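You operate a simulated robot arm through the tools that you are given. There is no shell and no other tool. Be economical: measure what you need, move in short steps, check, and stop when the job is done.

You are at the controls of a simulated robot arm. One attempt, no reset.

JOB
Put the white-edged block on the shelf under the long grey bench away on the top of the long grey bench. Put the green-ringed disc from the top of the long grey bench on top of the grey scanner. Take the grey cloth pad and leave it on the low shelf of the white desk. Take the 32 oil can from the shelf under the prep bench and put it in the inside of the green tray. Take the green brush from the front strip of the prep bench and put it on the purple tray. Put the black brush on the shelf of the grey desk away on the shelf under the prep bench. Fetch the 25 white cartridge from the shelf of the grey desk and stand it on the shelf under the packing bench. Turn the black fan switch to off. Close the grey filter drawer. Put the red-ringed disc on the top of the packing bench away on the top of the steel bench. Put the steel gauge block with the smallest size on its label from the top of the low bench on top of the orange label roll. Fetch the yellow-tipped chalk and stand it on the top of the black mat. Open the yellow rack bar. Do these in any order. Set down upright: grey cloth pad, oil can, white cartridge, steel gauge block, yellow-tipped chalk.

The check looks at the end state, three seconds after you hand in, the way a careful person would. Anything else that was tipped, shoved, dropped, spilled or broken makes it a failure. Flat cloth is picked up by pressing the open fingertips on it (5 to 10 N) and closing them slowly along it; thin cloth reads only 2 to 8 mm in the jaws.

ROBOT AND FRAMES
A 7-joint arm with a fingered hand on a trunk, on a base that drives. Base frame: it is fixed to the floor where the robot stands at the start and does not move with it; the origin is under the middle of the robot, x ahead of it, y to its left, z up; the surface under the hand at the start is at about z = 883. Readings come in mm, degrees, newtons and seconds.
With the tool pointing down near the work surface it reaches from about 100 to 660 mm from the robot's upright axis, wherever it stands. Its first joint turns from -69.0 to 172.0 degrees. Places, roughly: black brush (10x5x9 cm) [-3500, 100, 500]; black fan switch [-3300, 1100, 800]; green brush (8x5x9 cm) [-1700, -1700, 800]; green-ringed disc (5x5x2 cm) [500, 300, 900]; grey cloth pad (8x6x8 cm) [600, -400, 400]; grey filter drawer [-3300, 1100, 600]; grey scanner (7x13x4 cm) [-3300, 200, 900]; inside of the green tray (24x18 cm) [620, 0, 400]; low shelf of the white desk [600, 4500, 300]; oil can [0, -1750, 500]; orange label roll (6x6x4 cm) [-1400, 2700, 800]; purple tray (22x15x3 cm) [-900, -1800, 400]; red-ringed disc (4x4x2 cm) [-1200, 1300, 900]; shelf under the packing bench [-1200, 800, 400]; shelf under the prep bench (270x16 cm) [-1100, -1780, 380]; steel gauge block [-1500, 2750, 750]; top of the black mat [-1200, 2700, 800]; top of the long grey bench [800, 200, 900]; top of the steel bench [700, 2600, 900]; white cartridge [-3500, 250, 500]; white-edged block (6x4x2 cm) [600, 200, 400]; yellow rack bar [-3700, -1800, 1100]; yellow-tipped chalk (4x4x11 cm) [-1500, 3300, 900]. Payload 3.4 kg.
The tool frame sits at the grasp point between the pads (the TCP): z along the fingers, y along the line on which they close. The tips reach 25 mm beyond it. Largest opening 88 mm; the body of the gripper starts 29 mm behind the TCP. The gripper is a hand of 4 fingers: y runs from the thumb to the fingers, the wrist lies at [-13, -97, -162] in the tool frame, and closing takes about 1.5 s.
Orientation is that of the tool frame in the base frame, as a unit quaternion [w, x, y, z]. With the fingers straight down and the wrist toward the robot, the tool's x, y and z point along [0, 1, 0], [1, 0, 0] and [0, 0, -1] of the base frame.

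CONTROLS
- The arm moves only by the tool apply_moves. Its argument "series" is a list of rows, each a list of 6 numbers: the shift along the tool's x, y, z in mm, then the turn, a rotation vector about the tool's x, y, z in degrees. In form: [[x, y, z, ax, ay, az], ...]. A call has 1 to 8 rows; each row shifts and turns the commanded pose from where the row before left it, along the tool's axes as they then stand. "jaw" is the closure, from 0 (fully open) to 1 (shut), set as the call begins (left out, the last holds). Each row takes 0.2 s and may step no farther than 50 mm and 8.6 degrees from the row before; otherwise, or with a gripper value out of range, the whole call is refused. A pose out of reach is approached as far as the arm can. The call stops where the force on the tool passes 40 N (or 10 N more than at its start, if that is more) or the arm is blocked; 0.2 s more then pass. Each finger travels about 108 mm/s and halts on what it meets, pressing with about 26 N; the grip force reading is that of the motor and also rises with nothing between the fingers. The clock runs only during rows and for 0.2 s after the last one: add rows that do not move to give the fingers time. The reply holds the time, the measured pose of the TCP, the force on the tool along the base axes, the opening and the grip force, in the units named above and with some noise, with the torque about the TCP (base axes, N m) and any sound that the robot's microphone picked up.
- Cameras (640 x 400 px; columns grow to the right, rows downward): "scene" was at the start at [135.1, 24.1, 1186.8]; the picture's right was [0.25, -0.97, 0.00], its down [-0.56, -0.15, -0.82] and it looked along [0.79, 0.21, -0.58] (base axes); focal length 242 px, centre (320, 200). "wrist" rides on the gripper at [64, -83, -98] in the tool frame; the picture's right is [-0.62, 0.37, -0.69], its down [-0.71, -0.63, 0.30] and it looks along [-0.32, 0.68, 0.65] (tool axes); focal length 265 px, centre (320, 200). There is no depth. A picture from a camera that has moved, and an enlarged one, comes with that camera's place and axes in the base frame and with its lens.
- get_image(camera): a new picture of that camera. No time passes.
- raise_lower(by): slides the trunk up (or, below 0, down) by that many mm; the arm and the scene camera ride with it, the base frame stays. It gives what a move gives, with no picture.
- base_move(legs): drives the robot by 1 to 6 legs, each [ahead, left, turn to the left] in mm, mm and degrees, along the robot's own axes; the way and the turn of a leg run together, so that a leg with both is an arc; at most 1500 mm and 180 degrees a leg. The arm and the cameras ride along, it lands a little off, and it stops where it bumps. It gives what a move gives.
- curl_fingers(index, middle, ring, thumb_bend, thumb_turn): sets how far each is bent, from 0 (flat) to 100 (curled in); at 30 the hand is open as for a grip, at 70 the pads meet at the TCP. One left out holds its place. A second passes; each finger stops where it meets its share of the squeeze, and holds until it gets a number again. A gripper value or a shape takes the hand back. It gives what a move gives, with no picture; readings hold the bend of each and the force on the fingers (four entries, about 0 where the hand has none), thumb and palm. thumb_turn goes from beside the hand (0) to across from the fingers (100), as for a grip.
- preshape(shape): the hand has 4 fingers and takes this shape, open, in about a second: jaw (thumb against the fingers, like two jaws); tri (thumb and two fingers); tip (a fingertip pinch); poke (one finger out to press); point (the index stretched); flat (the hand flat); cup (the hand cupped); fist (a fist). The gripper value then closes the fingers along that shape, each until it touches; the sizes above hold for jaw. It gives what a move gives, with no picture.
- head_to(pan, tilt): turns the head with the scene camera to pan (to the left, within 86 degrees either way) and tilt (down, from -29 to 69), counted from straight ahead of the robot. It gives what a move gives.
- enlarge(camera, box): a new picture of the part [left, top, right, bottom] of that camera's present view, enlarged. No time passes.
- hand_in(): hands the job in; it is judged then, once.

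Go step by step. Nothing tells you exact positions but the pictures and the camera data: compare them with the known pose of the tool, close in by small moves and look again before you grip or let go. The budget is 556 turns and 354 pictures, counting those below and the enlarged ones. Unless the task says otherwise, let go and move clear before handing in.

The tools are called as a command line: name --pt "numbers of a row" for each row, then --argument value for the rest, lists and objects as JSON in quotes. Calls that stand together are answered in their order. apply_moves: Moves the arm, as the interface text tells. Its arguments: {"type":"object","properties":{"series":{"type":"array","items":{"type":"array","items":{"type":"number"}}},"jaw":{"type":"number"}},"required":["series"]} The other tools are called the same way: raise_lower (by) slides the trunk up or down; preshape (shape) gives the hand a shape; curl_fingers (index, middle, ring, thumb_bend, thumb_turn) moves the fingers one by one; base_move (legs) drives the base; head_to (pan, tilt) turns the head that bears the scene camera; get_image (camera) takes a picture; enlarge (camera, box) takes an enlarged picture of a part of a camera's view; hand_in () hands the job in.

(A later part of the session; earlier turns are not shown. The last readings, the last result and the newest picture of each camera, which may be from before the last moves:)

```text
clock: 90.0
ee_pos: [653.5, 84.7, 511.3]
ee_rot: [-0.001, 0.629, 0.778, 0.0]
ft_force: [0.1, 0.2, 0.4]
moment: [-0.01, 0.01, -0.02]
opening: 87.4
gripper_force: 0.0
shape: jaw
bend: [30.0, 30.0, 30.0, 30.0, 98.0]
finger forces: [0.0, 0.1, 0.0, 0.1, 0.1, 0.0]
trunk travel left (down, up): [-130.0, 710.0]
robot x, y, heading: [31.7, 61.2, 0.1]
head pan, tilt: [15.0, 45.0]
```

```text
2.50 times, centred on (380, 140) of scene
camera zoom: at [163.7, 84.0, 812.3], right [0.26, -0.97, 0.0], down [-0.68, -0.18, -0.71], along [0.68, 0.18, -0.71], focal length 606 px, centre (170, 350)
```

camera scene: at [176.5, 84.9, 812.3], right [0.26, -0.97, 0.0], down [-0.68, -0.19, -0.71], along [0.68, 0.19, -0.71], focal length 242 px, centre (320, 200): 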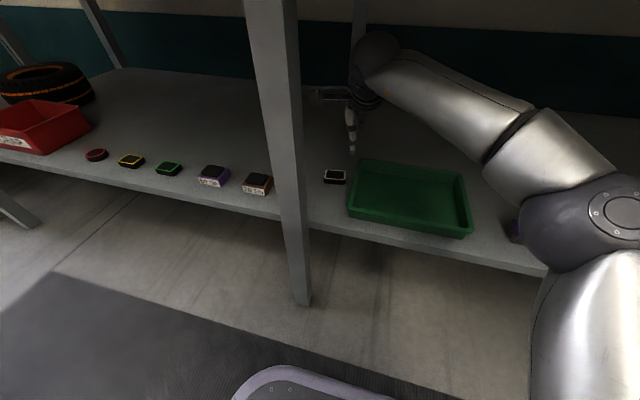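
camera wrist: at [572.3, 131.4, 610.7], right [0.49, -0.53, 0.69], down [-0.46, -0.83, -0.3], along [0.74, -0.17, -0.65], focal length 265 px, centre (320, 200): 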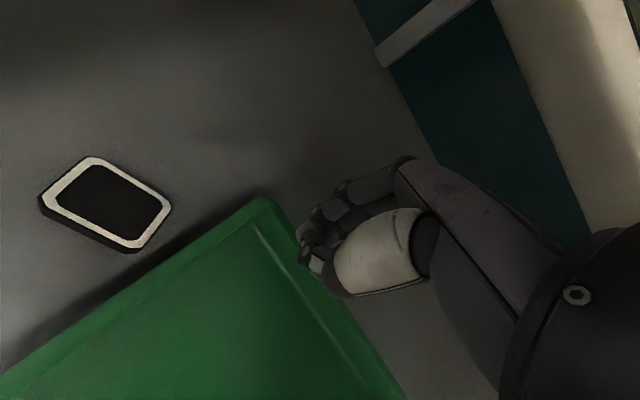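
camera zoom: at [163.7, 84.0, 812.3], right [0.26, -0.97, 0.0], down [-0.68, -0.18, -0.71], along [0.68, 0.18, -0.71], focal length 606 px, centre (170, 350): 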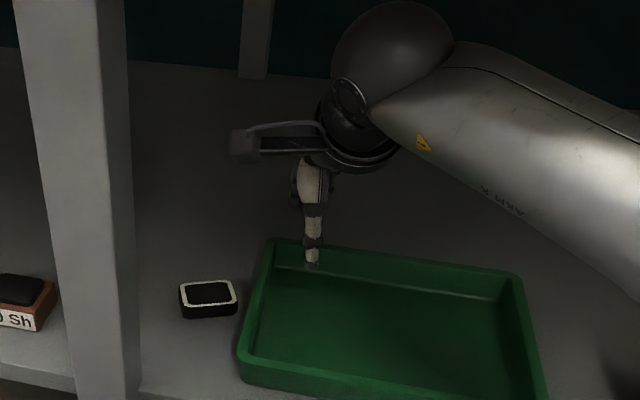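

Block is now at ≈[628, 168], long axis giving heading ~24°. I'll yaw to 30° (boom clear of the leg), slide over it and descend until the tips touch the shelf.

apply_moves --pt "0 0 0 0 0 -6" --pt "0 0 0 0 0 -6" --pt "0 0 0 0 0 -6" --pt "42 10 0 0 0 0" --pt "43 9 0 0 0 0" --pt "0 0 30 0 0 0" --pt "0 0 25 0 0 0" --pt "0 0 0 0 0 0"

get_image --camera "wrist"

```text
clock: 91.8
ee_pos: [628.7, 168.3, 456.7]
ee_rot: [-0.001, 0.5, 0.866, 0.0]
ft_force: [0.6, -0.6, -1.1]
moment: [0.0, 0.0, 0.0]
opening: 87.6
gripper_force: 0.1
shape: jaw
bend: [30.0, 30.0, 30.0, 30.0, 98.0]
finger forces: [0.0, 0.0, 0.0, 0.0, 0.0, 0.1]
trunk travel left (down, up): [-130.0, 710.0]
robot x, y, heading: [34.2, 59.4, -0.1]
head pan, tilt: [15.0, 45.0]
```

```text
287 pictures are left
camera wrist: at [524.9, 181.7, 555.6], right [0.63, -0.35, 0.69], down [-0.19, -0.93, -0.3], along [0.75, 0.06, -0.65], focal length 265 px, centre (320, 200)
```

wrist: 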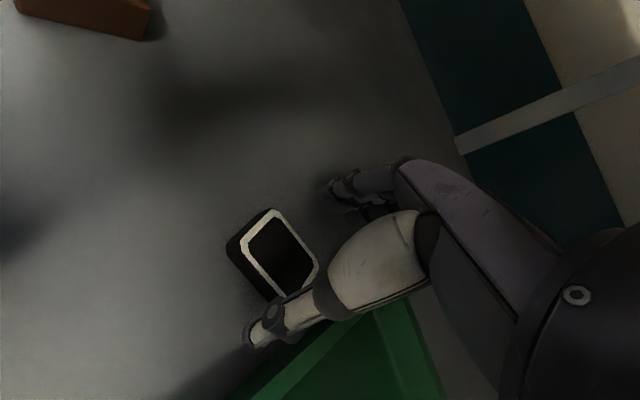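

apply_moves --pt "0 0 15 0 0 0" --pt "0 0 8 0 0 0" --pt "0 0 5 0 0 0" --pt "0 0 0 0 0 0"

get_image --camera "wrist"

enlarge --camera "scene" --box '[260, 60, 420, 200]'

```text
clock: 92.8
ee_pos: [629.5, 168.3, 429.5]
ee_rot: [0.0, 0.5, 0.866, 0.002]
ft_force: [-1.7, 0.0, 8.9]
moment: [0.16, -0.43, -0.01]
opening: 86.9
gripper_force: 0.0
shape: jaw
bend: [30.0, 30.0, 30.0, 30.0, 98.0]
finger forces: [0.0, 9.2, 0.1, 0.1, 0.0, 0.1]
trunk travel left (down, up): [-130.0, 710.0]
robot x, y, heading: [37.4, 60.7, -0.0]
head pan, tilt: [15.0, 45.0]
```

```text
286 pictures are left
camera wrist: at [523.7, 181.7, 528.9], right [0.63, -0.35, 0.69], down [-0.19, -0.93, -0.31], along [0.76, 0.06, -0.65], focal length 265 px, centre (320, 200)
```

wrist: 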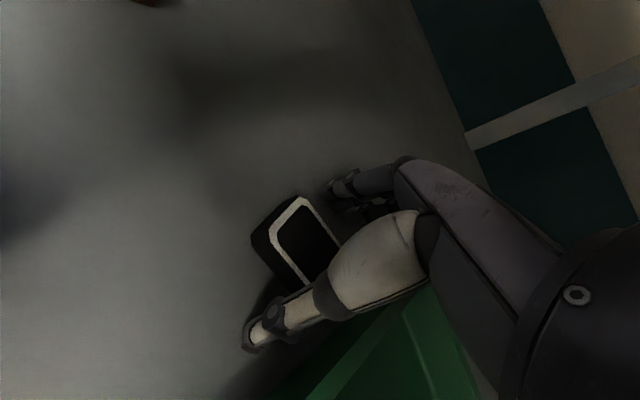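

```text
2.86 times, centred on (340, 130) of scene
camera zoom: at [162.6, 83.8, 812.6], right [0.26, -0.97, 0.0], down [-0.68, -0.18, -0.71], along [0.68, 0.18, -0.71], focal length 692 px, centre (263, 400)
```

zoom: 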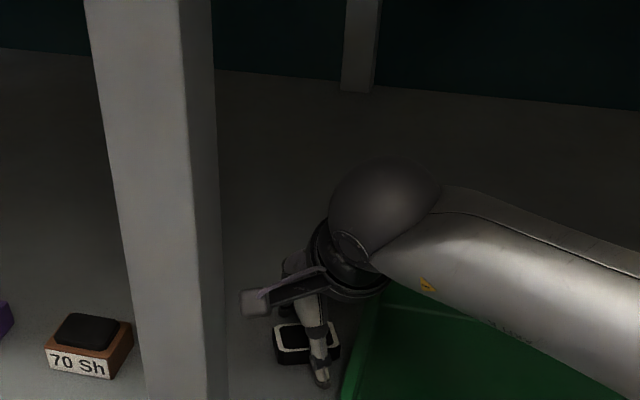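

The fingertips touch the shelf. Backing up 2 mm and closing.

apply_moves --pt "0 0 -2.5 0 0 0" --pt "0 0 0 0 0 0" --pt "0 0 0 0 0 0" --pt "0 0 0 0 0 0" --pt "0 0 0 0 0 0" --pt "0 0 0 0 0 0" --pt "0 0 0 0 0 0" --jaw 1

apply_moves --pt "0 0 -8 0 0 0" --pt "0 0 -10 0 0 0" --pt "0 0 0 0 0 0"

get_image --camera "wrist"

```text
clock: 94.3
ee_pos: [629.1, 168.6, 431.0]
ee_rot: [-0.001, 0.499, 0.867, 0.0]
ft_force: [1.4, 0.6, 6.7]
moment: [0.14, -0.13, -0.01]
opening: 37.2
gripper_force: 26.3
shape: jaw
bend: [74.0, 45.0, 44.0, 74.0, 100.0]
finger forces: [20.2, 5.1, 3.2, 0.0, 22.4, 0.1]
trunk travel left (down, up): [-130.0, 710.0]
robot x, y, heading: [32.1, 62.2, 0.3]
head pan, tilt: [15.0, 45.0]
```

```text
clock: 95.2
ee_pos: [628.5, 167.7, 447.1]
ee_rot: [-0.001, 0.499, 0.867, 0.0]
ft_force: [0.3, 0.6, -0.4]
moment: [0.01, 0.0, -0.03]
opening: 36.7
gripper_force: 26.0
shape: jaw
bend: [74.0, 46.0, 45.0, 74.0, 100.0]
finger forces: [15.6, 4.9, 3.2, 0.0, 23.7, 0.1]
trunk travel left (down, up): [-130.0, 710.0]
robot x, y, heading: [37.4, 62.9, 0.2]
head pan, tilt: [15.0, 45.0]
```

```text
284 pictures are left
camera wrist: at [524.2, 181.8, 547.8], right [0.63, -0.35, 0.69], down [-0.19, -0.93, -0.3], along [0.75, 0.06, -0.66], focal length 265 px, centre (320, 200)
```

wrist: 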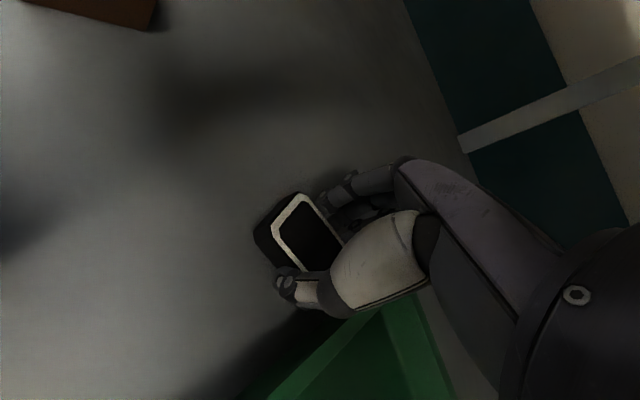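

Held firmly. Raising further, sliding right and checking before backing out.

apply_moves --pt "0 0 -30 0 0 0" --pt "0 0 -30 0 0 0" --pt "-30 -18 0 0 0 0" --pt "-30 -18 0 0 0 0" --pt "0 0 0 0 0 0"

base_move --legs '[[-430, 0, 0]]'

get_image --camera "wrist"

```text
clock: 96.3
ee_pos: [627.1, 97.8, 508.5]
ee_rot: [0.0, 0.499, 0.867, 0.001]
ft_force: [0.7, 0.7, -1.2]
moment: [-0.01, -0.02, -0.01]
opening: 36.7
gripper_force: 26.0
shape: jaw
bend: [74.0, 46.0, 45.0, 74.0, 100.0]
finger forces: [15.6, 5.0, 3.2, 0.1, 23.7, 0.1]
trunk travel left (down, up): [-130.0, 710.0]
robot x, y, heading: [31.5, 57.9, 0.0]
head pan, tilt: [15.0, 45.0]
```

```text
clock: 99.0
ee_pos: [197.3, 99.2, 508.2]
ee_rot: [-0.001, 0.497, 0.868, 0.001]
ft_force: [0.3, -0.2, -0.1]
moment: [-0.01, 0.01, -0.01]
opening: 36.7
gripper_force: 26.3
shape: jaw
bend: [74.0, 46.0, 45.0, 74.0, 100.0]
finger forces: [15.7, 4.9, 3.3, 0.0, 23.7, 0.0]
trunk travel left (down, up): [-130.0, 710.0]
robot x, y, heading: [-394.4, 58.0, 0.5]
head pan, tilt: [15.0, 45.0]
```

```text
283 pictures are left
camera wrist: at [93.8, 112.6, 608.0], right [0.63, -0.35, 0.69], down [-0.18, -0.93, -0.3], along [0.75, 0.07, -0.65], focal length 265 px, centre (320, 200)
```

wrist: 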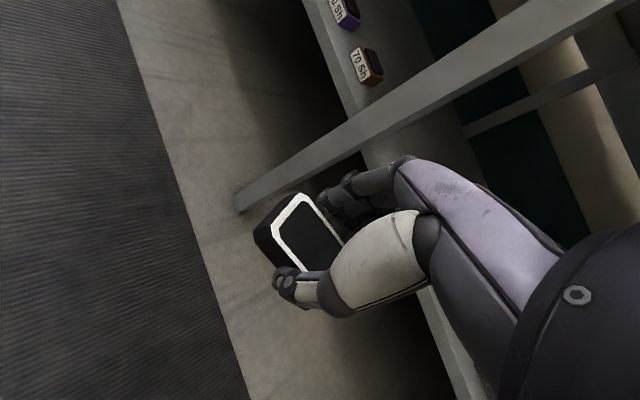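

The block is out. Raising the trunk above the bench and looking for a free patch.

raise_lower --by 400

raise_lower --by 150

head_to --pan 0 --tilt 35

get_image --camera "scene"

head_to --pan 30 --tilt 30

get_image --camera "scene"

```text
clock: 102.8
ee_pos: [197.6, 98.4, 909.9]
ee_rot: [-0.001, 0.497, 0.868, 0.001]
ft_force: [-0.1, -0.2, -0.9]
moment: [-0.01, -0.03, 0.02]
opening: 36.6
gripper_force: 25.5
shape: jaw
bend: [74.0, 46.0, 45.0, 74.0, 100.0]
finger forces: [15.6, 4.9, 3.1, 0.0, 23.7, 0.0]
trunk travel left (down, up): [-530.0, 310.0]
robot x, y, heading: [-394.8, 59.7, 0.2]
head pan, tilt: [15.0, 45.0]
```

```text
clock: 104.6
ee_pos: [197.7, 99.4, 1059.0]
ee_rot: [-0.001, 0.497, 0.868, 0.0]
ft_force: [-0.2, -0.3, -0.1]
moment: [0.0, 0.01, -0.01]
opening: 36.7
gripper_force: 26.2
shape: jaw
bend: [74.0, 46.0, 45.0, 74.0, 100.0]
finger forces: [15.6, 5.0, 3.2, 0.0, 23.7, 0.0]
trunk travel left (down, up): [-680.0, 160.0]
robot x, y, heading: [-393.9, 57.2, 0.0]
head pan, tilt: [15.0, 45.0]
```

```text
clock: 105.3
ee_pos: [198.3, 99.4, 1057.6]
ee_rot: [0.0, 0.497, 0.868, 0.0]
ft_force: [-1.0, -0.5, -0.4]
moment: [-0.01, -0.01, -0.01]
opening: 36.8
gripper_force: 25.7
shape: jaw
bend: [74.0, 46.0, 45.0, 74.0, 100.0]
finger forces: [15.6, 4.9, 3.2, 0.1, 23.7, 0.1]
trunk travel left (down, up): [-680.0, 160.0]
robot x, y, heading: [-393.1, 55.1, 0.2]
head pan, tilt: [0.0, 35.0]
```

```text
282 pictures are left
camera scene: at [-256.3, 62.4, 1377.0], right [0.01, -1.0, 0.0], down [-0.57, 0.0, -0.82], along [0.82, 0.0, -0.57], focal length 242 px, centre (320, 200)
```

scene: 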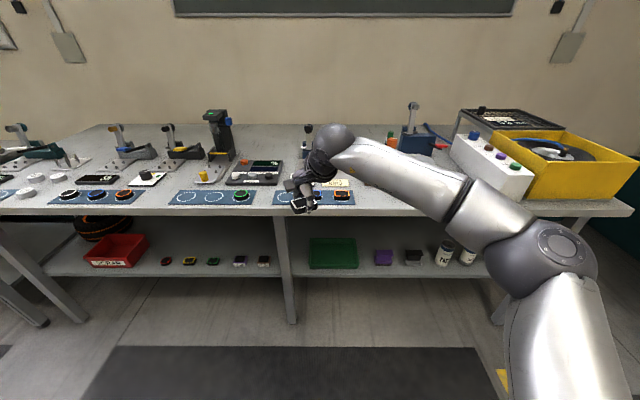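

```text
clock: 106.3
ee_pos: [197.2, 99.4, 1058.3]
ee_rot: [-0.001, 0.497, 0.868, 0.001]
ft_force: [-0.1, 0.6, -0.2]
moment: [0.02, -0.03, 0.0]
opening: 36.7
gripper_force: 25.7
shape: jaw
bend: [74.0, 46.0, 45.0, 74.0, 100.0]
finger forces: [15.6, 5.0, 3.2, 0.0, 23.8, 0.0]
trunk travel left (down, up): [-680.0, 160.0]
robot x, y, heading: [-396.1, 63.0, 0.3]
head pan, tilt: [30.0, 30.0]
```

```text
281 pictures are left
camera scene: at [-266.1, 107.4, 1384.8], right [0.5, -0.86, 0.0], down [-0.43, -0.25, -0.87], along [0.75, 0.44, -0.5], focal length 242 px, centre (320, 200)
```

scene: 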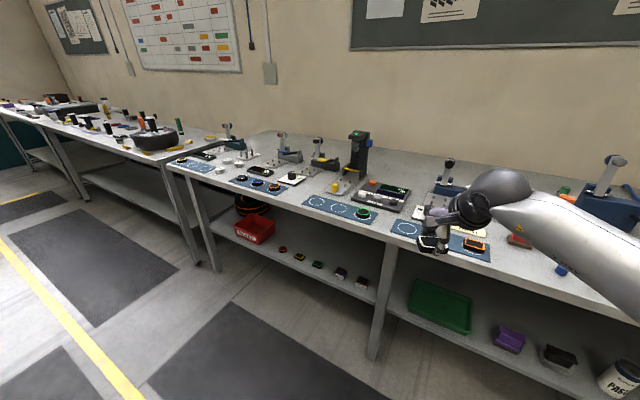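

enlarge --camera "scene" --box '[160, 110, 480, 270]'

head_to --pan -20 --tilt 30

get_image --camera "scene"

```text
2.00 times, centred on (320, 190) of scene
camera zoom: at [-266.1, 107.4, 1384.8], right [0.5, -0.86, 0.0], down [-0.43, -0.25, -0.87], along [0.75, 0.44, -0.5], focal length 485 px, centre (320, 220)
```

zoom: 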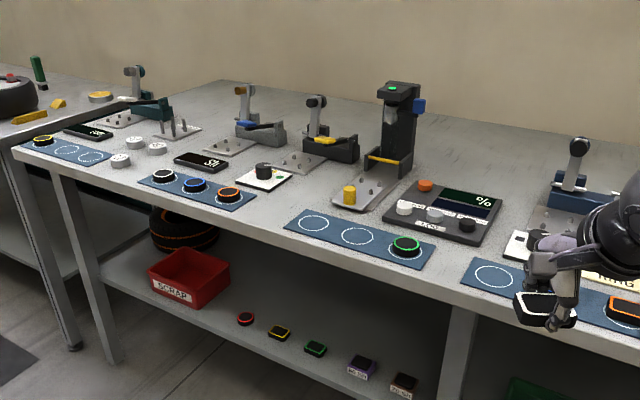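

```text
clock: 107.5
ee_pos: [198.5, 100.6, 1058.5]
ee_rot: [-0.001, 0.497, 0.868, 0.001]
ft_force: [-0.2, -0.6, -1.1]
moment: [0.0, 0.0, -0.04]
opening: 36.5
gripper_force: 25.9
shape: jaw
bend: [74.0, 46.0, 45.0, 74.0, 100.0]
finger forces: [15.5, 4.9, 3.2, 0.1, 23.7, 0.0]
trunk travel left (down, up): [-680.0, 160.0]
robot x, y, heading: [-395.2, 60.1, 0.3]
head pan, tilt: [-20.0, 30.0]
```

```text
279 pictures are left
camera scene: at [-259.1, 31.4, 1384.9], right [-0.34, -0.94, 0.0], down [-0.47, 0.17, -0.87], along [0.82, -0.29, -0.5], focal length 242 px, centre (320, 200)
```

scene: 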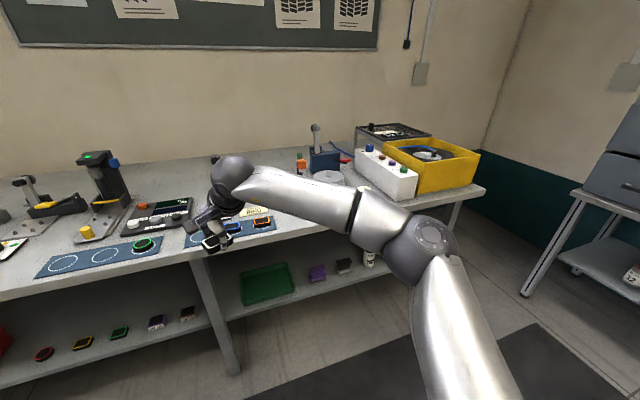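

A bare patch lies near [570, 635] between the middle mat and the knob plate. I'll drive so the hand is over it.

base_move --legs '[[0, 535, 0], [360, 0, 0]]'

head_to --pan 10 --tilt 40

get_image --camera "scene"

get_image --camera "wrist"

```text
clock: 112.5
ee_pos: [554.7, 636.1, 1058.0]
ee_rot: [-0.001, 0.499, 0.867, -0.001]
ft_force: [0.3, 0.0, -0.7]
moment: [0.01, 0.04, 0.03]
opening: 36.5
gripper_force: 26.0
shape: jaw
bend: [74.0, 46.0, 45.0, 74.0, 100.0]
finger forces: [15.7, 4.9, 3.2, 0.0, 23.7, 0.0]
trunk travel left (down, up): [-680.0, 160.0]
robot x, y, heading: [-35.3, 596.5, 0.4]
head pan, tilt: [-20.0, 30.0]
```

```text
clock: 113.4
ee_pos: [553.1, 635.0, 1058.6]
ee_rot: [-0.001, 0.499, 0.867, 0.0]
ft_force: [0.4, -0.4, -0.1]
moment: [-0.01, 0.0, 0.0]
opening: 36.4
gripper_force: 26.2
shape: jaw
bend: [74.0, 46.0, 45.0, 74.0, 100.0]
finger forces: [15.6, 5.0, 3.2, 0.1, 23.6, 0.1]
trunk travel left (down, up): [-680.0, 160.0]
robot x, y, heading: [-38.0, 597.9, 0.4]
head pan, tilt: [10.0, 40.0]
```

```text
278 pictures are left
camera scene: at [95.6, 614.4, 1369.5], right [0.18, -0.98, 0.0], down [-0.63, -0.11, -0.77], along [0.75, 0.13, -0.64], focal length 242 px, centre (320, 200)
```

scene: 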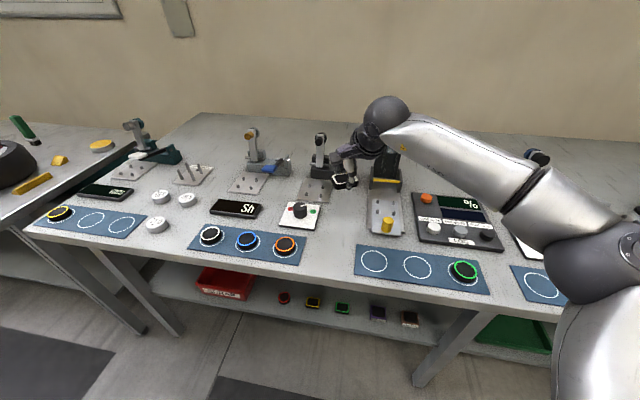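

```text
277 pictures are left
camera wrist: at [450.1, 649.3, 1158.0], right [0.63, -0.35, 0.69], down [-0.18, -0.93, -0.3], along [0.75, 0.06, -0.65], focal length 265 px, centre (320, 200)
```

wrist: 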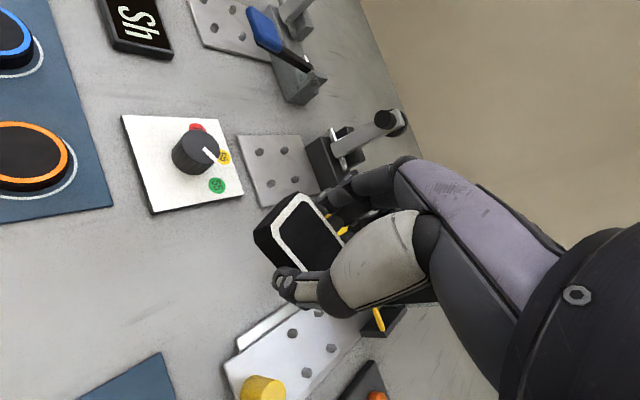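

The hand is above a bare patch of bench. Lowering the block towards the surface (TCP ≈ 911 at contact).

apply_moves --pt "-12 0 45 0 0 0" --pt "0 0 45 0 0 0" --pt "0 0 40 0 0 0" --pt "0 0 0 0 0 0"

get_image --camera "wrist"

```text
clock: 114.4
ee_pos: [560.2, 625.9, 928.7]
ee_rot: [0.0, 0.498, 0.867, 0.0]
ft_force: [-0.2, -0.7, -0.2]
moment: [0.02, 0.0, -0.03]
opening: 36.5
gripper_force: 26.4
shape: jaw
bend: [74.0, 46.0, 45.0, 74.0, 100.0]
finger forces: [15.6, 4.8, 3.2, 0.0, 23.6, 0.0]
trunk travel left (down, up): [-680.0, 160.0]
robot x, y, heading: [-38.0, 596.4, 0.4]
head pan, tilt: [10.0, 40.0]
```

```text
276 pictures are left
camera wrist: at [455.8, 639.3, 1027.8], right [0.63, -0.35, 0.69], down [-0.18, -0.93, -0.3], along [0.75, 0.06, -0.65], focal length 265 px, centre (320, 200)
```

wrist: 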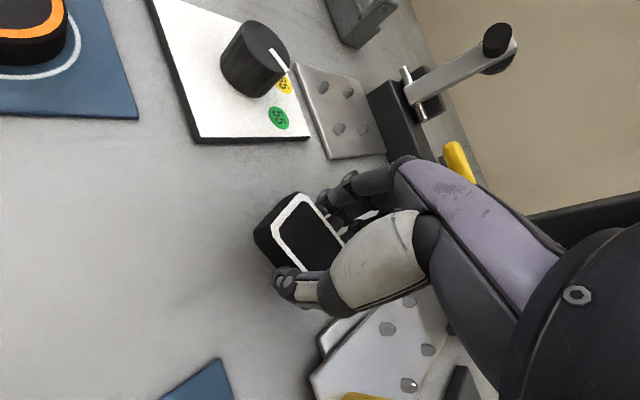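

apply_moves --pt "0 0 10 0 0 0" --pt "0 0 4 0 0 0" --pt "0 0 3 0 0 0" --pt "0 0 0 0 0 0"

```text
clock: 115.4
ee_pos: [558.8, 625.6, 912.5]
ee_rot: [-0.001, 0.497, 0.867, 0.0]
ft_force: [0.2, 0.3, 0.6]
moment: [0.02, -0.04, -0.02]
opening: 36.8
gripper_force: 25.7
shape: jaw
bend: [74.0, 46.0, 45.0, 74.0, 100.0]
finger forces: [15.6, 4.8, 3.3, 0.0, 23.6, 0.1]
trunk travel left (down, up): [-680.0, 160.0]
robot x, y, heading: [-40.1, 598.1, 0.2]
head pan, tilt: [10.0, 40.0]
```

apply_moves --pt "0 0 2 0 0 0" --pt "0 0 1.5 0 0 0" --pt "0 0 0 0 0 0"

get_image --camera "wrist"

```text
clock: 116.2
ee_pos: [559.4, 626.7, 907.6]
ee_rot: [0.0, 0.498, 0.867, 0.0]
ft_force: [0.5, 0.1, 0.3]
moment: [-0.02, 0.03, -0.03]
opening: 36.8
gripper_force: 25.7
shape: jaw
bend: [74.0, 46.0, 45.0, 74.0, 100.0]
finger forces: [15.6, 4.8, 3.4, 0.0, 23.6, 0.0]
trunk travel left (down, up): [-680.0, 160.0]
robot x, y, heading: [-35.3, 595.6, 0.4]
head pan, tilt: [10.0, 40.0]
```

```text
275 pictures are left
camera wrist: at [456.1, 639.0, 1007.6], right [0.63, -0.35, 0.69], down [-0.18, -0.93, -0.3], along [0.75, 0.06, -0.65], focal length 265 px, centre (320, 200)
```

wrist: 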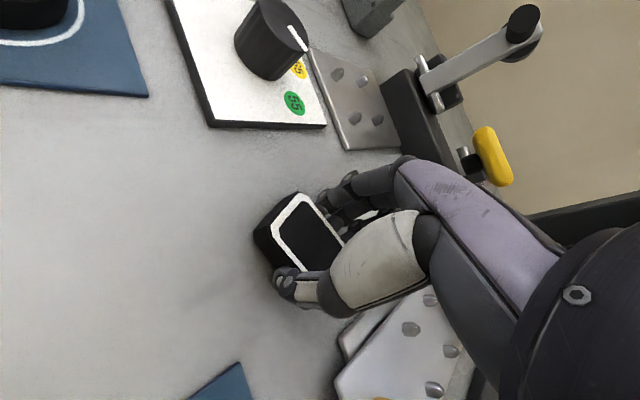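

apply_moves --pt "0 0 2 0 0 0" --pt "0 0 2 0 0 0" --pt "0 0 0 0 0 0"

```text
clock: 117.0
ee_pos: [559.8, 625.3, 905.3]
ee_rot: [0.0, 0.498, 0.867, 0.002]
ft_force: [0.8, -0.7, 6.6]
moment: [0.09, -0.13, -0.04]
opening: 36.5
gripper_force: 26.0
shape: jaw
bend: [74.0, 46.0, 45.0, 74.0, 100.0]
finger forces: [21.4, 5.0, 3.3, 0.0, 25.3, 0.1]
trunk travel left (down, up): [-680.0, 160.0]
robot x, y, heading: [-44.0, 598.4, 0.3]
head pan, tilt: [10.0, 40.0]
```

Contact felt. Releasing and rising.

apply_moves --pt "0 0 -0.5 0 0 0" --pt "0 0 0 0 0 0" --pt "0 0 0 0 0 0" --pt "0 0 0 0 0 0" --pt "0 0 0 0 0 0" --pt "0 0 0 0 0 0" --jaw 0

apply_moves --pt "0 0 -40 0 0 0" --pt "0 0 -50 0 0 0" --pt "0 0 -50 0 0 0" --pt "0 0 0 0 0 0"

get_image --camera "wrist"

```text
clock: 118.4
ee_pos: [559.5, 625.3, 904.9]
ee_rot: [0.001, 0.497, 0.868, 0.001]
ft_force: [-2.9, -1.1, 4.8]
moment: [0.08, -0.21, 0.0]
opening: 86.0
gripper_force: 0.1
shape: jaw
bend: [30.0, 31.0, 30.0, 30.0, 98.0]
finger forces: [0.0, 6.1, 0.0, 0.0, 0.0, 0.0]
trunk travel left (down, up): [-680.0, 160.0]
robot x, y, heading: [-36.9, 599.5, -0.1]
head pan, tilt: [10.0, 40.0]
```

```text
clock: 119.4
ee_pos: [560.0, 625.3, 1045.8]
ee_rot: [-0.002, 0.498, 0.867, 0.0]
ft_force: [0.0, 0.1, 0.9]
moment: [-0.01, 0.0, 0.04]
opening: 87.7
gripper_force: 0.1
shape: jaw
bend: [30.0, 30.0, 30.0, 30.0, 98.0]
finger forces: [0.0, 0.0, 0.1, 0.1, 0.0, 0.1]
trunk travel left (down, up): [-680.0, 160.0]
robot x, y, heading: [-37.3, 601.6, 0.4]
head pan, tilt: [10.0, 40.0]
```

```text
274 pictures are left
camera wrist: at [456.1, 638.5, 1145.5], right [0.63, -0.35, 0.69], down [-0.18, -0.93, -0.3], along [0.75, 0.06, -0.66], focal length 265 px, centre (320, 200)
```

wrist: 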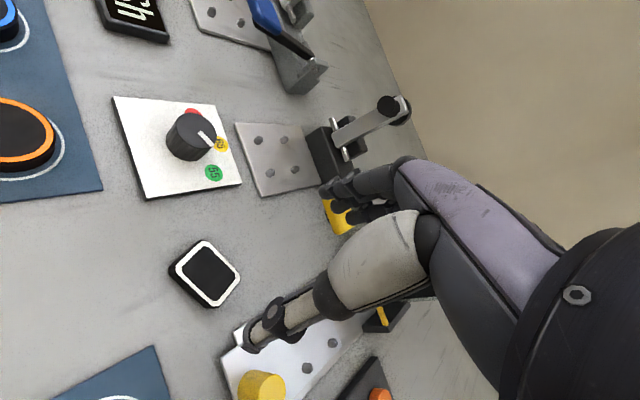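

White-edged block done. Next the green-ringed disc: I'll yaw the hand back to 0° and move over it.

apply_moves --pt "0 0 0 0 0 7.5" --pt "0 0 0 0 0 7.5" --pt "0 0 0 0 0 7.5" --pt "0 0 0 0 0 7.5" --pt "0 0 0 0 0 0"

base_move --legs '[[-95, 0, 0], [0, -273, 0]]'

get_image --camera "wrist"

get_image --camera "scene"

```text
clock: 120.6
ee_pos: [558.6, 625.1, 1043.6]
ee_rot: [0.0, 0.706, 0.708, 0.0]
ft_force: [0.5, -0.3, 0.5]
moment: [0.02, -0.06, -0.01]
opening: 87.6
gripper_force: 0.2
shape: jaw
bend: [30.0, 30.0, 30.0, 30.0, 98.0]
finger forces: [0.1, 0.1, 0.0, 0.1, 0.0, 0.0]
trunk travel left (down, up): [-680.0, 160.0]
robot x, y, heading: [-35.0, 595.4, 0.3]
head pan, tilt: [10.0, 40.0]
```

```text
clock: 123.3
ee_pos: [464.9, 350.5, 1044.0]
ee_rot: [0.0, 0.706, 0.709, 0.0]
ft_force: [0.3, 0.0, 0.6]
moment: [0.0, 0.0, 0.0]
opening: 87.8
gripper_force: 0.1
shape: jaw
bend: [30.0, 30.0, 30.0, 30.0, 98.0]
finger forces: [0.1, 0.0, 0.0, 0.0, 0.0, 0.0]
trunk travel left (down, up): [-680.0, 160.0]
robot x, y, heading: [-131.0, 325.0, 0.4]
head pan, tilt: [10.0, 40.0]
```

```text
273 pictures are left
camera wrist: at [381.8, 414.4, 1144.2], right [0.37, -0.62, 0.69], down [-0.63, -0.72, -0.3], along [0.68, -0.32, -0.66], focal length 265 px, centre (320, 200)
```

wrist: 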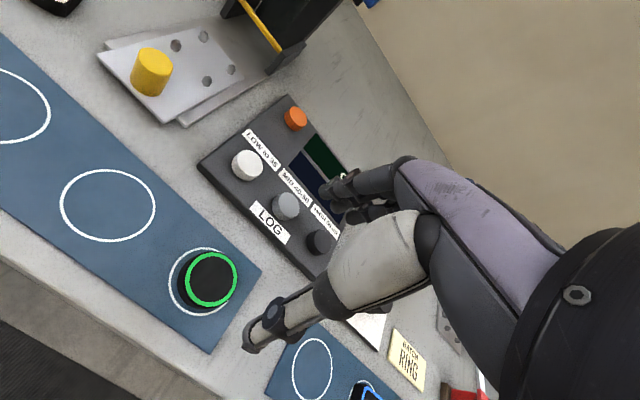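

```text
272 pictures are left
camera scene: at [0.8, 339.5, 1369.5], right [0.18, -0.98, 0.0], down [-0.63, -0.11, -0.77], along [0.75, 0.14, -0.64], focal length 242 px, centre (320, 200)
```

scene: 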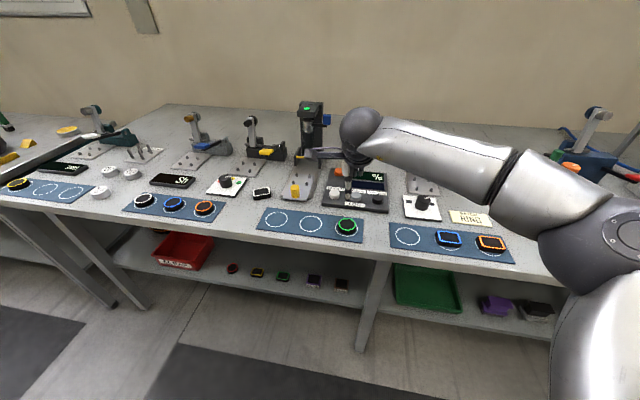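

Disc centre at ≈[460, 351], top ≈906. Partly closing to ~65 mm to clear the LOG device, then descending.

apply_moves --pt "0 -5 40 0 0 0" --pt "0 0 45 0 0 0" --pt "0 0 30 0 0 0" --pt "0 0 0 0 0 0" --pt "0 0 0 0 0 0" --jaw 0.25

get_image --camera "wrist"

enlarge --camera "scene" --box '[280, 130, 440, 250]'

```text
clock: 124.5
ee_pos: [461.4, 351.5, 929.4]
ee_rot: [-0.001, 0.705, 0.709, -0.001]
ft_force: [0.2, 0.0, -0.3]
moment: [0.02, 0.01, -0.01]
opening: 66.3
gripper_force: 0.0
shape: jaw
bend: [27.0, 35.0, 32.0, 54.0, 99.0]
finger forces: [0.0, 0.1, 0.1, 0.1, 0.1, 0.0]
trunk travel left (down, up): [-680.0, 160.0]
robot x, y, heading: [-132.1, 324.8, 0.2]
head pan, tilt: [10.0, 40.0]
```

```text
271 pictures are left
camera wrist: at [376.9, 415.4, 1029.6], right [0.37, -0.62, 0.69], down [-0.63, -0.72, -0.3], along [0.68, -0.32, -0.65], focal length 265 px, centre (320, 200)
```

wrist: 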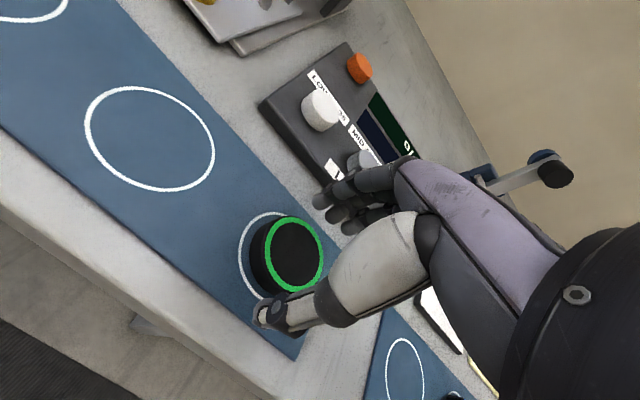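

```text
3.33 times, centred on (360, 190) of scene
camera zoom: at [0.9, 340.3, 1369.5], right [0.18, -0.98, 0.0], down [-0.63, -0.11, -0.77], along [0.75, 0.14, -0.64], focal length 808 px, centre (187, 233)
```

zoom: 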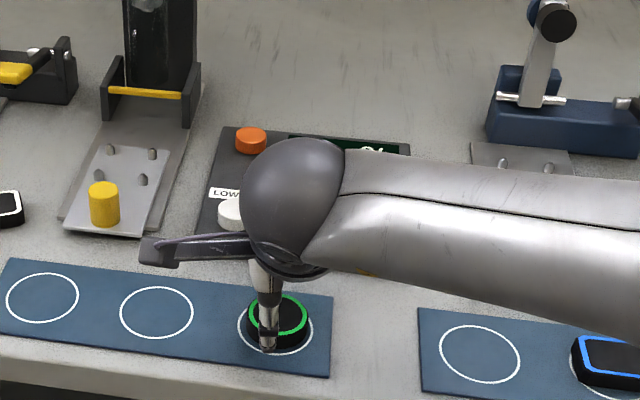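

apply_moves --pt "0 0 10 0 0 0" --pt "0 0 7 0 0 0" --pt "0 0 0 0 0 0"

apply_moves --pt "0 0 0 0 0 0" --pt "0 0 0 0 0 0" --pt "0 0 0 0 0 0" --pt "0 0 0 0 0 0" --pt "0 0 0 0 0 0" --jaw 1

apply_moves --pt "0 0 -10 0 0 0" --pt "0 0 -15 0 0 0" --pt "0 0 0 0 0 0"

get_image --camera "wrist"

```text
clock: 125.3
ee_pos: [459.6, 350.0, 911.7]
ee_rot: [-0.001, 0.705, 0.709, -0.001]
ft_force: [-0.1, 0.7, -0.3]
moment: [0.04, 0.01, 0.0]
opening: 66.4
gripper_force: 0.1
shape: jaw
bend: [27.0, 35.0, 32.0, 54.0, 99.0]
finger forces: [0.0, 0.0, 0.0, 0.0, 0.0, 0.0]
trunk travel left (down, up): [-680.0, 160.0]
robot x, y, heading: [-131.9, 322.6, 0.4]
head pan, tilt: [10.0, 40.0]
```

```text
clock: 126.5
ee_pos: [460.4, 352.1, 913.3]
ee_rot: [-0.001, 0.705, 0.709, 0.0]
ft_force: [0.9, -0.3, 0.1]
moment: [-0.01, 0.02, -0.04]
opening: 41.8
gripper_force: 25.7
shape: jaw
bend: [74.0, 45.0, 49.0, 71.0, 100.0]
finger forces: [12.4, 7.5, 3.3, 0.0, 23.5, 0.0]
trunk travel left (down, up): [-680.0, 160.0]
robot x, y, heading: [-129.7, 322.5, 0.4]
head pan, tilt: [10.0, 40.0]
```

```text
clock: 127.3
ee_pos: [460.1, 351.5, 939.1]
ee_rot: [0.0, 0.705, 0.709, 0.0]
ft_force: [0.7, 0.0, -0.6]
moment: [0.0, -0.03, -0.04]
opening: 41.8
gripper_force: 25.9
shape: jaw
bend: [74.0, 45.0, 49.0, 71.0, 100.0]
finger forces: [12.5, 7.5, 3.3, 0.0, 23.7, 0.0]
trunk travel left (down, up): [-680.0, 160.0]
robot x, y, heading: [-133.8, 322.5, 0.2]
head pan, tilt: [10.0, 40.0]
```

```text
269 pictures are left
camera wrist: at [377.0, 415.3, 1037.9], right [0.37, -0.62, 0.69], down [-0.63, -0.72, -0.3], along [0.68, -0.32, -0.65], focal length 265 px, centre (320, 200)
```

wrist: 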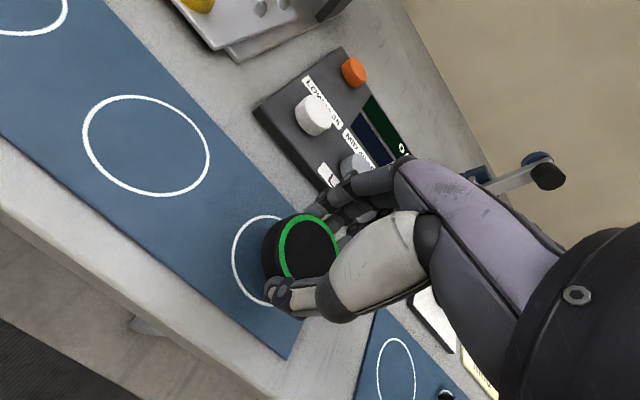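

Green disc in hand. Raising it, backing away from the bench and turning right to look for the way to the grey desk.

apply_moves --pt "0 0 -45 0 0 0" --pt "0 0 -45 0 0 0" --pt "0 0 -30 0 0 0" --pt "0 0 0 0 0 0"

base_move --legs '[[-350, -350, 0], [0, 0, -90]]'

head_to --pan -60 --tilt 15

get_image --camera "scene"

head_to --pan 10 --tilt 15

get_image --camera "scene"

```text
clock: 128.3
ee_pos: [460.0, 351.2, 1057.1]
ee_rot: [-0.002, 0.705, 0.709, 0.001]
ft_force: [0.0, 0.0, -0.6]
moment: [0.02, 0.02, -0.03]
opening: 41.6
gripper_force: 26.4
shape: jaw
bend: [74.0, 45.0, 49.0, 71.0, 100.0]
finger forces: [12.5, 7.6, 3.6, 0.1, 23.6, 0.1]
trunk travel left (down, up): [-680.0, 160.0]
robot x, y, heading: [-133.4, 323.0, 0.4]
head pan, tilt: [10.0, 40.0]
```

```text
clock: 135.1
ee_pos: [-455.9, -624.3, 1057.8]
ee_rot: [-0.001, 1.0, -0.001, 0.0]
ft_force: [-0.6, 0.1, -1.0]
moment: [-0.03, 0.03, 0.0]
opening: 41.2
gripper_force: 26.0
shape: jaw
bend: [74.0, 45.0, 49.0, 71.0, 100.0]
finger forces: [12.5, 7.5, 3.7, 0.1, 23.3, 0.1]
trunk travel left (down, up): [-680.0, 160.0]
robot x, y, heading: [-480.2, -34.1, -90.2]
head pan, tilt: [10.0, 40.0]
```

```text
clock: 136.5
ee_pos: [-456.5, -624.8, 1058.4]
ee_rot: [-0.001, 1.0, -0.001, 0.0]
ft_force: [0.7, 0.4, -0.9]
moment: [-0.01, -0.01, 0.01]
opening: 41.1
gripper_force: 26.2
shape: jaw
bend: [74.0, 45.0, 49.0, 71.0, 100.0]
finger forces: [12.5, 7.6, 3.7, 0.0, 23.3, 0.0]
trunk travel left (down, up): [-680.0, 160.0]
robot x, y, heading: [-479.8, -28.0, -90.2]
head pan, tilt: [-60.0, 15.0]
```

```text
268 pictures are left
camera scene: at [-562.3, -125.5, 1409.0], right [-0.5, 0.87, 0.0], down [0.22, 0.13, -0.97], along [-0.84, -0.48, -0.26], focal length 242 px, centre (320, 200)
```

scene: 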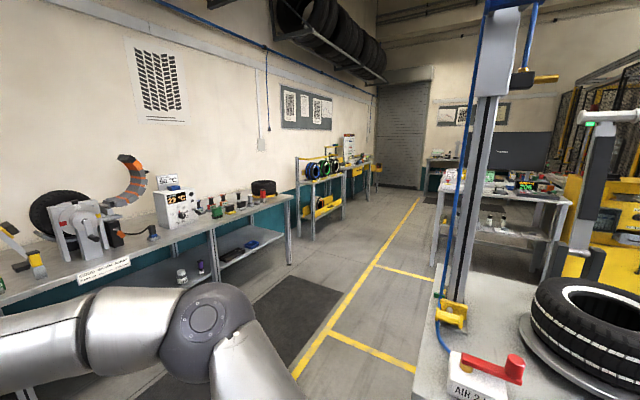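

```text
clock: 137.9
ee_pos: [-456.9, -623.8, 1057.3]
ee_rot: [-0.001, 1.0, -0.001, 0.001]
ft_force: [-0.5, -0.1, -0.1]
moment: [0.01, 0.02, 0.01]
opening: 41.3
gripper_force: 26.2
shape: jaw
bend: [74.0, 45.0, 49.0, 71.0, 100.0]
finger forces: [12.5, 7.5, 3.6, 0.1, 23.3, 0.1]
trunk travel left (down, up): [-680.0, 160.0]
robot x, y, heading: [-477.4, -26.7, -90.1]
head pan, tilt: [10.0, 15.0]
```

```text
267 pictures are left
camera scene: at [-465.5, -171.1, 1409.1], right [-0.99, -0.17, 0.0], down [-0.04, 0.26, -0.97], along [0.16, -0.95, -0.26], focal length 242 px, centre (320, 200)
```

scene: 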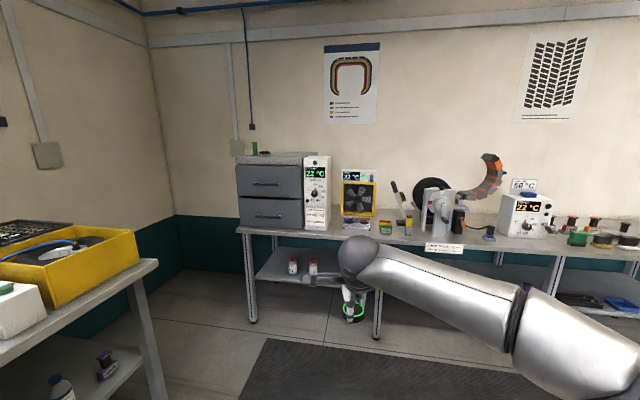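

A tyre table stands to the west with a free lane along y≈−600. I'll step into the lane, turn to face −x, and drive along it.

base_move --legs '[[480, 0, 0], [0, 0, -90], [1400, 0, 0]]'

head_to --pan -20 --tilt 20

get_image --camera "scene"

head_to --pan -80 --tilt 20

get_image --camera "scene"

```text
clock: 151.2
ee_pos: [-2478.1, -518.4, 1057.5]
ee_rot: [0.0, -0.703, 0.712, -0.001]
ft_force: [-0.4, -0.4, -0.8]
moment: [-0.03, 0.0, 0.01]
opening: 40.8
gripper_force: 27.0
shape: jaw
bend: [74.0, 46.0, 50.0, 71.0, 100.0]
finger forces: [12.5, 7.4, 3.8, 0.0, 23.1, 0.1]
trunk travel left (down, up): [-680.0, 160.0]
robot x, y, heading: [-1887.2, -500.9, 179.3]
head pan, tilt: [10.0, 15.0]
```

```text
clock: 152.1
ee_pos: [-2479.5, -519.5, 1057.5]
ee_rot: [0.0, -0.703, 0.712, 0.0]
ft_force: [0.1, -0.2, -0.6]
moment: [-0.01, -0.02, 0.02]
opening: 40.8
gripper_force: 26.5
shape: jaw
bend: [74.0, 46.0, 50.0, 71.0, 100.0]
finger forces: [12.6, 7.4, 3.8, 0.0, 23.0, 0.0]
trunk travel left (down, up): [-680.0, 160.0]
robot x, y, heading: [-1887.2, -502.6, 179.3]
head pan, tilt: [-20.0, 20.0]
```

```text
266 pictures are left
camera scene: at [-2022.2, -464.7, 1400.9], right [0.35, 0.94, 0.0], down [0.32, -0.12, -0.94], along [-0.88, 0.33, -0.34], focal length 242 px, centre (320, 200)
```

scene: 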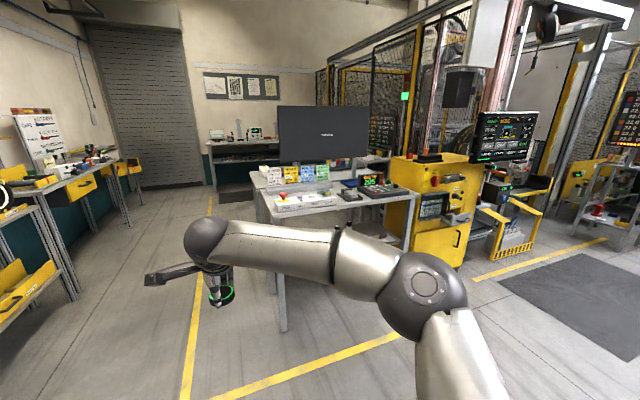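

```text
clock: 153.4
ee_pos: [-2478.0, -519.3, 1058.3]
ee_rot: [0.0, -0.703, 0.712, 0.0]
ft_force: [0.0, 0.0, 0.7]
moment: [-0.03, 0.0, 0.0]
opening: 40.7
gripper_force: 26.0
shape: jaw
bend: [74.0, 46.0, 50.0, 71.0, 100.0]
finger forces: [12.6, 7.5, 3.7, 0.0, 23.0, 0.0]
trunk travel left (down, up): [-680.0, 160.0]
robot x, y, heading: [-1886.9, -497.4, 179.4]
head pan, tilt: [-80.0, 20.0]
```

```text
265 pictures are left
camera scene: at [-1950.2, -405.7, 1400.9], right [0.99, 0.16, 0.0], down [0.06, -0.34, -0.94], along [-0.15, 0.93, -0.34], focal length 242 px, centre (320, 200)
```

scene: 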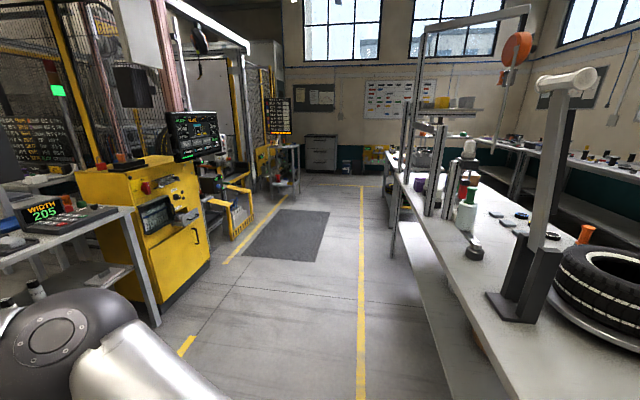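

The grey desk with the monitor is ahead (front edge ≈ x −3270). I'll move closer and shift to face its scanner side.

base_move --legs '[[500, 0, 0.6], [0, -620, 0]]'

head_to --pan 0 --tilt 30

get_image --camera "scene"

head_to --pan -45 --tilt 20

get_image --camera "scene"

```text
clock: 159.4
ee_pos: [-2975.2, 96.9, 1058.2]
ee_rot: [0.001, 0.71, -0.705, 0.001]
ft_force: [0.3, 0.3, -0.4]
moment: [0.01, 0.03, -0.02]
opening: 40.6
gripper_force: 25.5
shape: jaw
bend: [74.0, 46.0, 50.0, 71.0, 100.0]
finger forces: [12.6, 7.4, 3.7, 0.0, 23.1, 0.0]
trunk travel left (down, up): [-680.0, 160.0]
robot x, y, heading: [-2380.4, 126.7, -179.8]
head pan, tilt: [-80.0, 20.0]
```

```text
clock: 161.0
ee_pos: [-2976.6, 96.0, 1057.5]
ee_rot: [-0.001, 0.71, -0.704, 0.001]
ft_force: [-0.3, 0.4, -0.2]
moment: [0.01, 0.06, 0.03]
opening: 40.9
gripper_force: 25.7
shape: jaw
bend: [74.0, 46.0, 50.0, 71.0, 100.0]
finger forces: [12.6, 7.3, 3.7, 0.0, 23.1, 0.0]
trunk travel left (down, up): [-680.0, 160.0]
robot x, y, heading: [-2384.9, 126.2, -179.5]
head pan, tilt: [0.0, 30.0]
```

```text
264 pictures are left
camera scene: at [-2524.2, 127.2, 1384.9], right [-0.01, 1.0, 0.0], down [0.5, 0.0, -0.87], along [-0.87, 0.0, -0.5], focal length 242 px, centre (320, 200)
```

scene: 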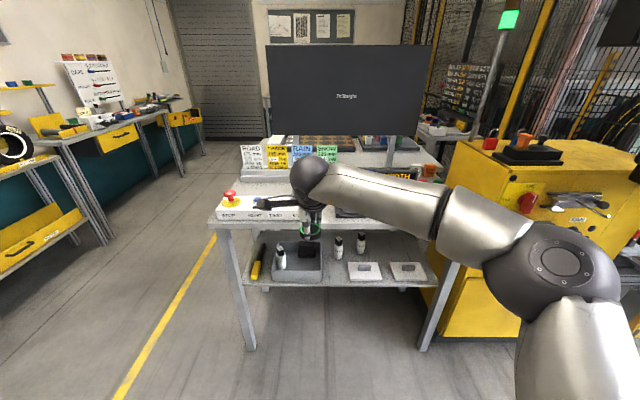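

```text
clock: 162.1
ee_pos: [-2976.6, 96.6, 1057.0]
ee_rot: [-0.001, 0.709, -0.705, 0.001]
ft_force: [0.2, 0.0, -0.4]
moment: [0.01, -0.01, 0.01]
opening: 41.0
gripper_force: 25.4
shape: jaw
bend: [74.0, 46.0, 50.0, 71.0, 100.0]
finger forces: [12.6, 7.4, 3.8, 0.0, 23.1, 0.1]
trunk travel left (down, up): [-680.0, 160.0]
robot x, y, heading: [-2383.1, 123.0, -179.8]
head pan, tilt: [-45.0, 20.0]
```

```text
263 pictures are left
camera scene: at [-2500.1, 193.1, 1400.9], right [0.7, 0.71, 0.0], down [0.24, -0.24, -0.94], along [-0.67, 0.66, -0.34], focal length 242 px, centre (320, 200)
```

scene: 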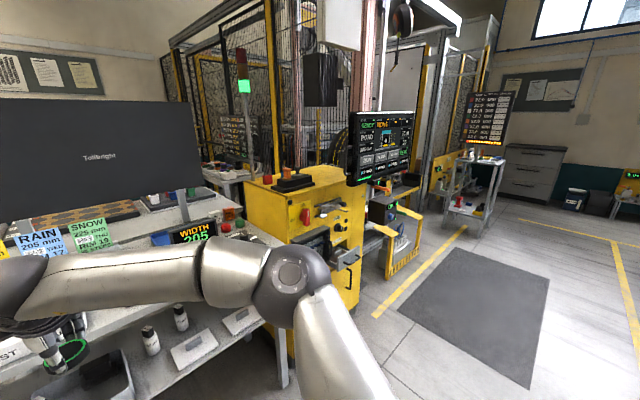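

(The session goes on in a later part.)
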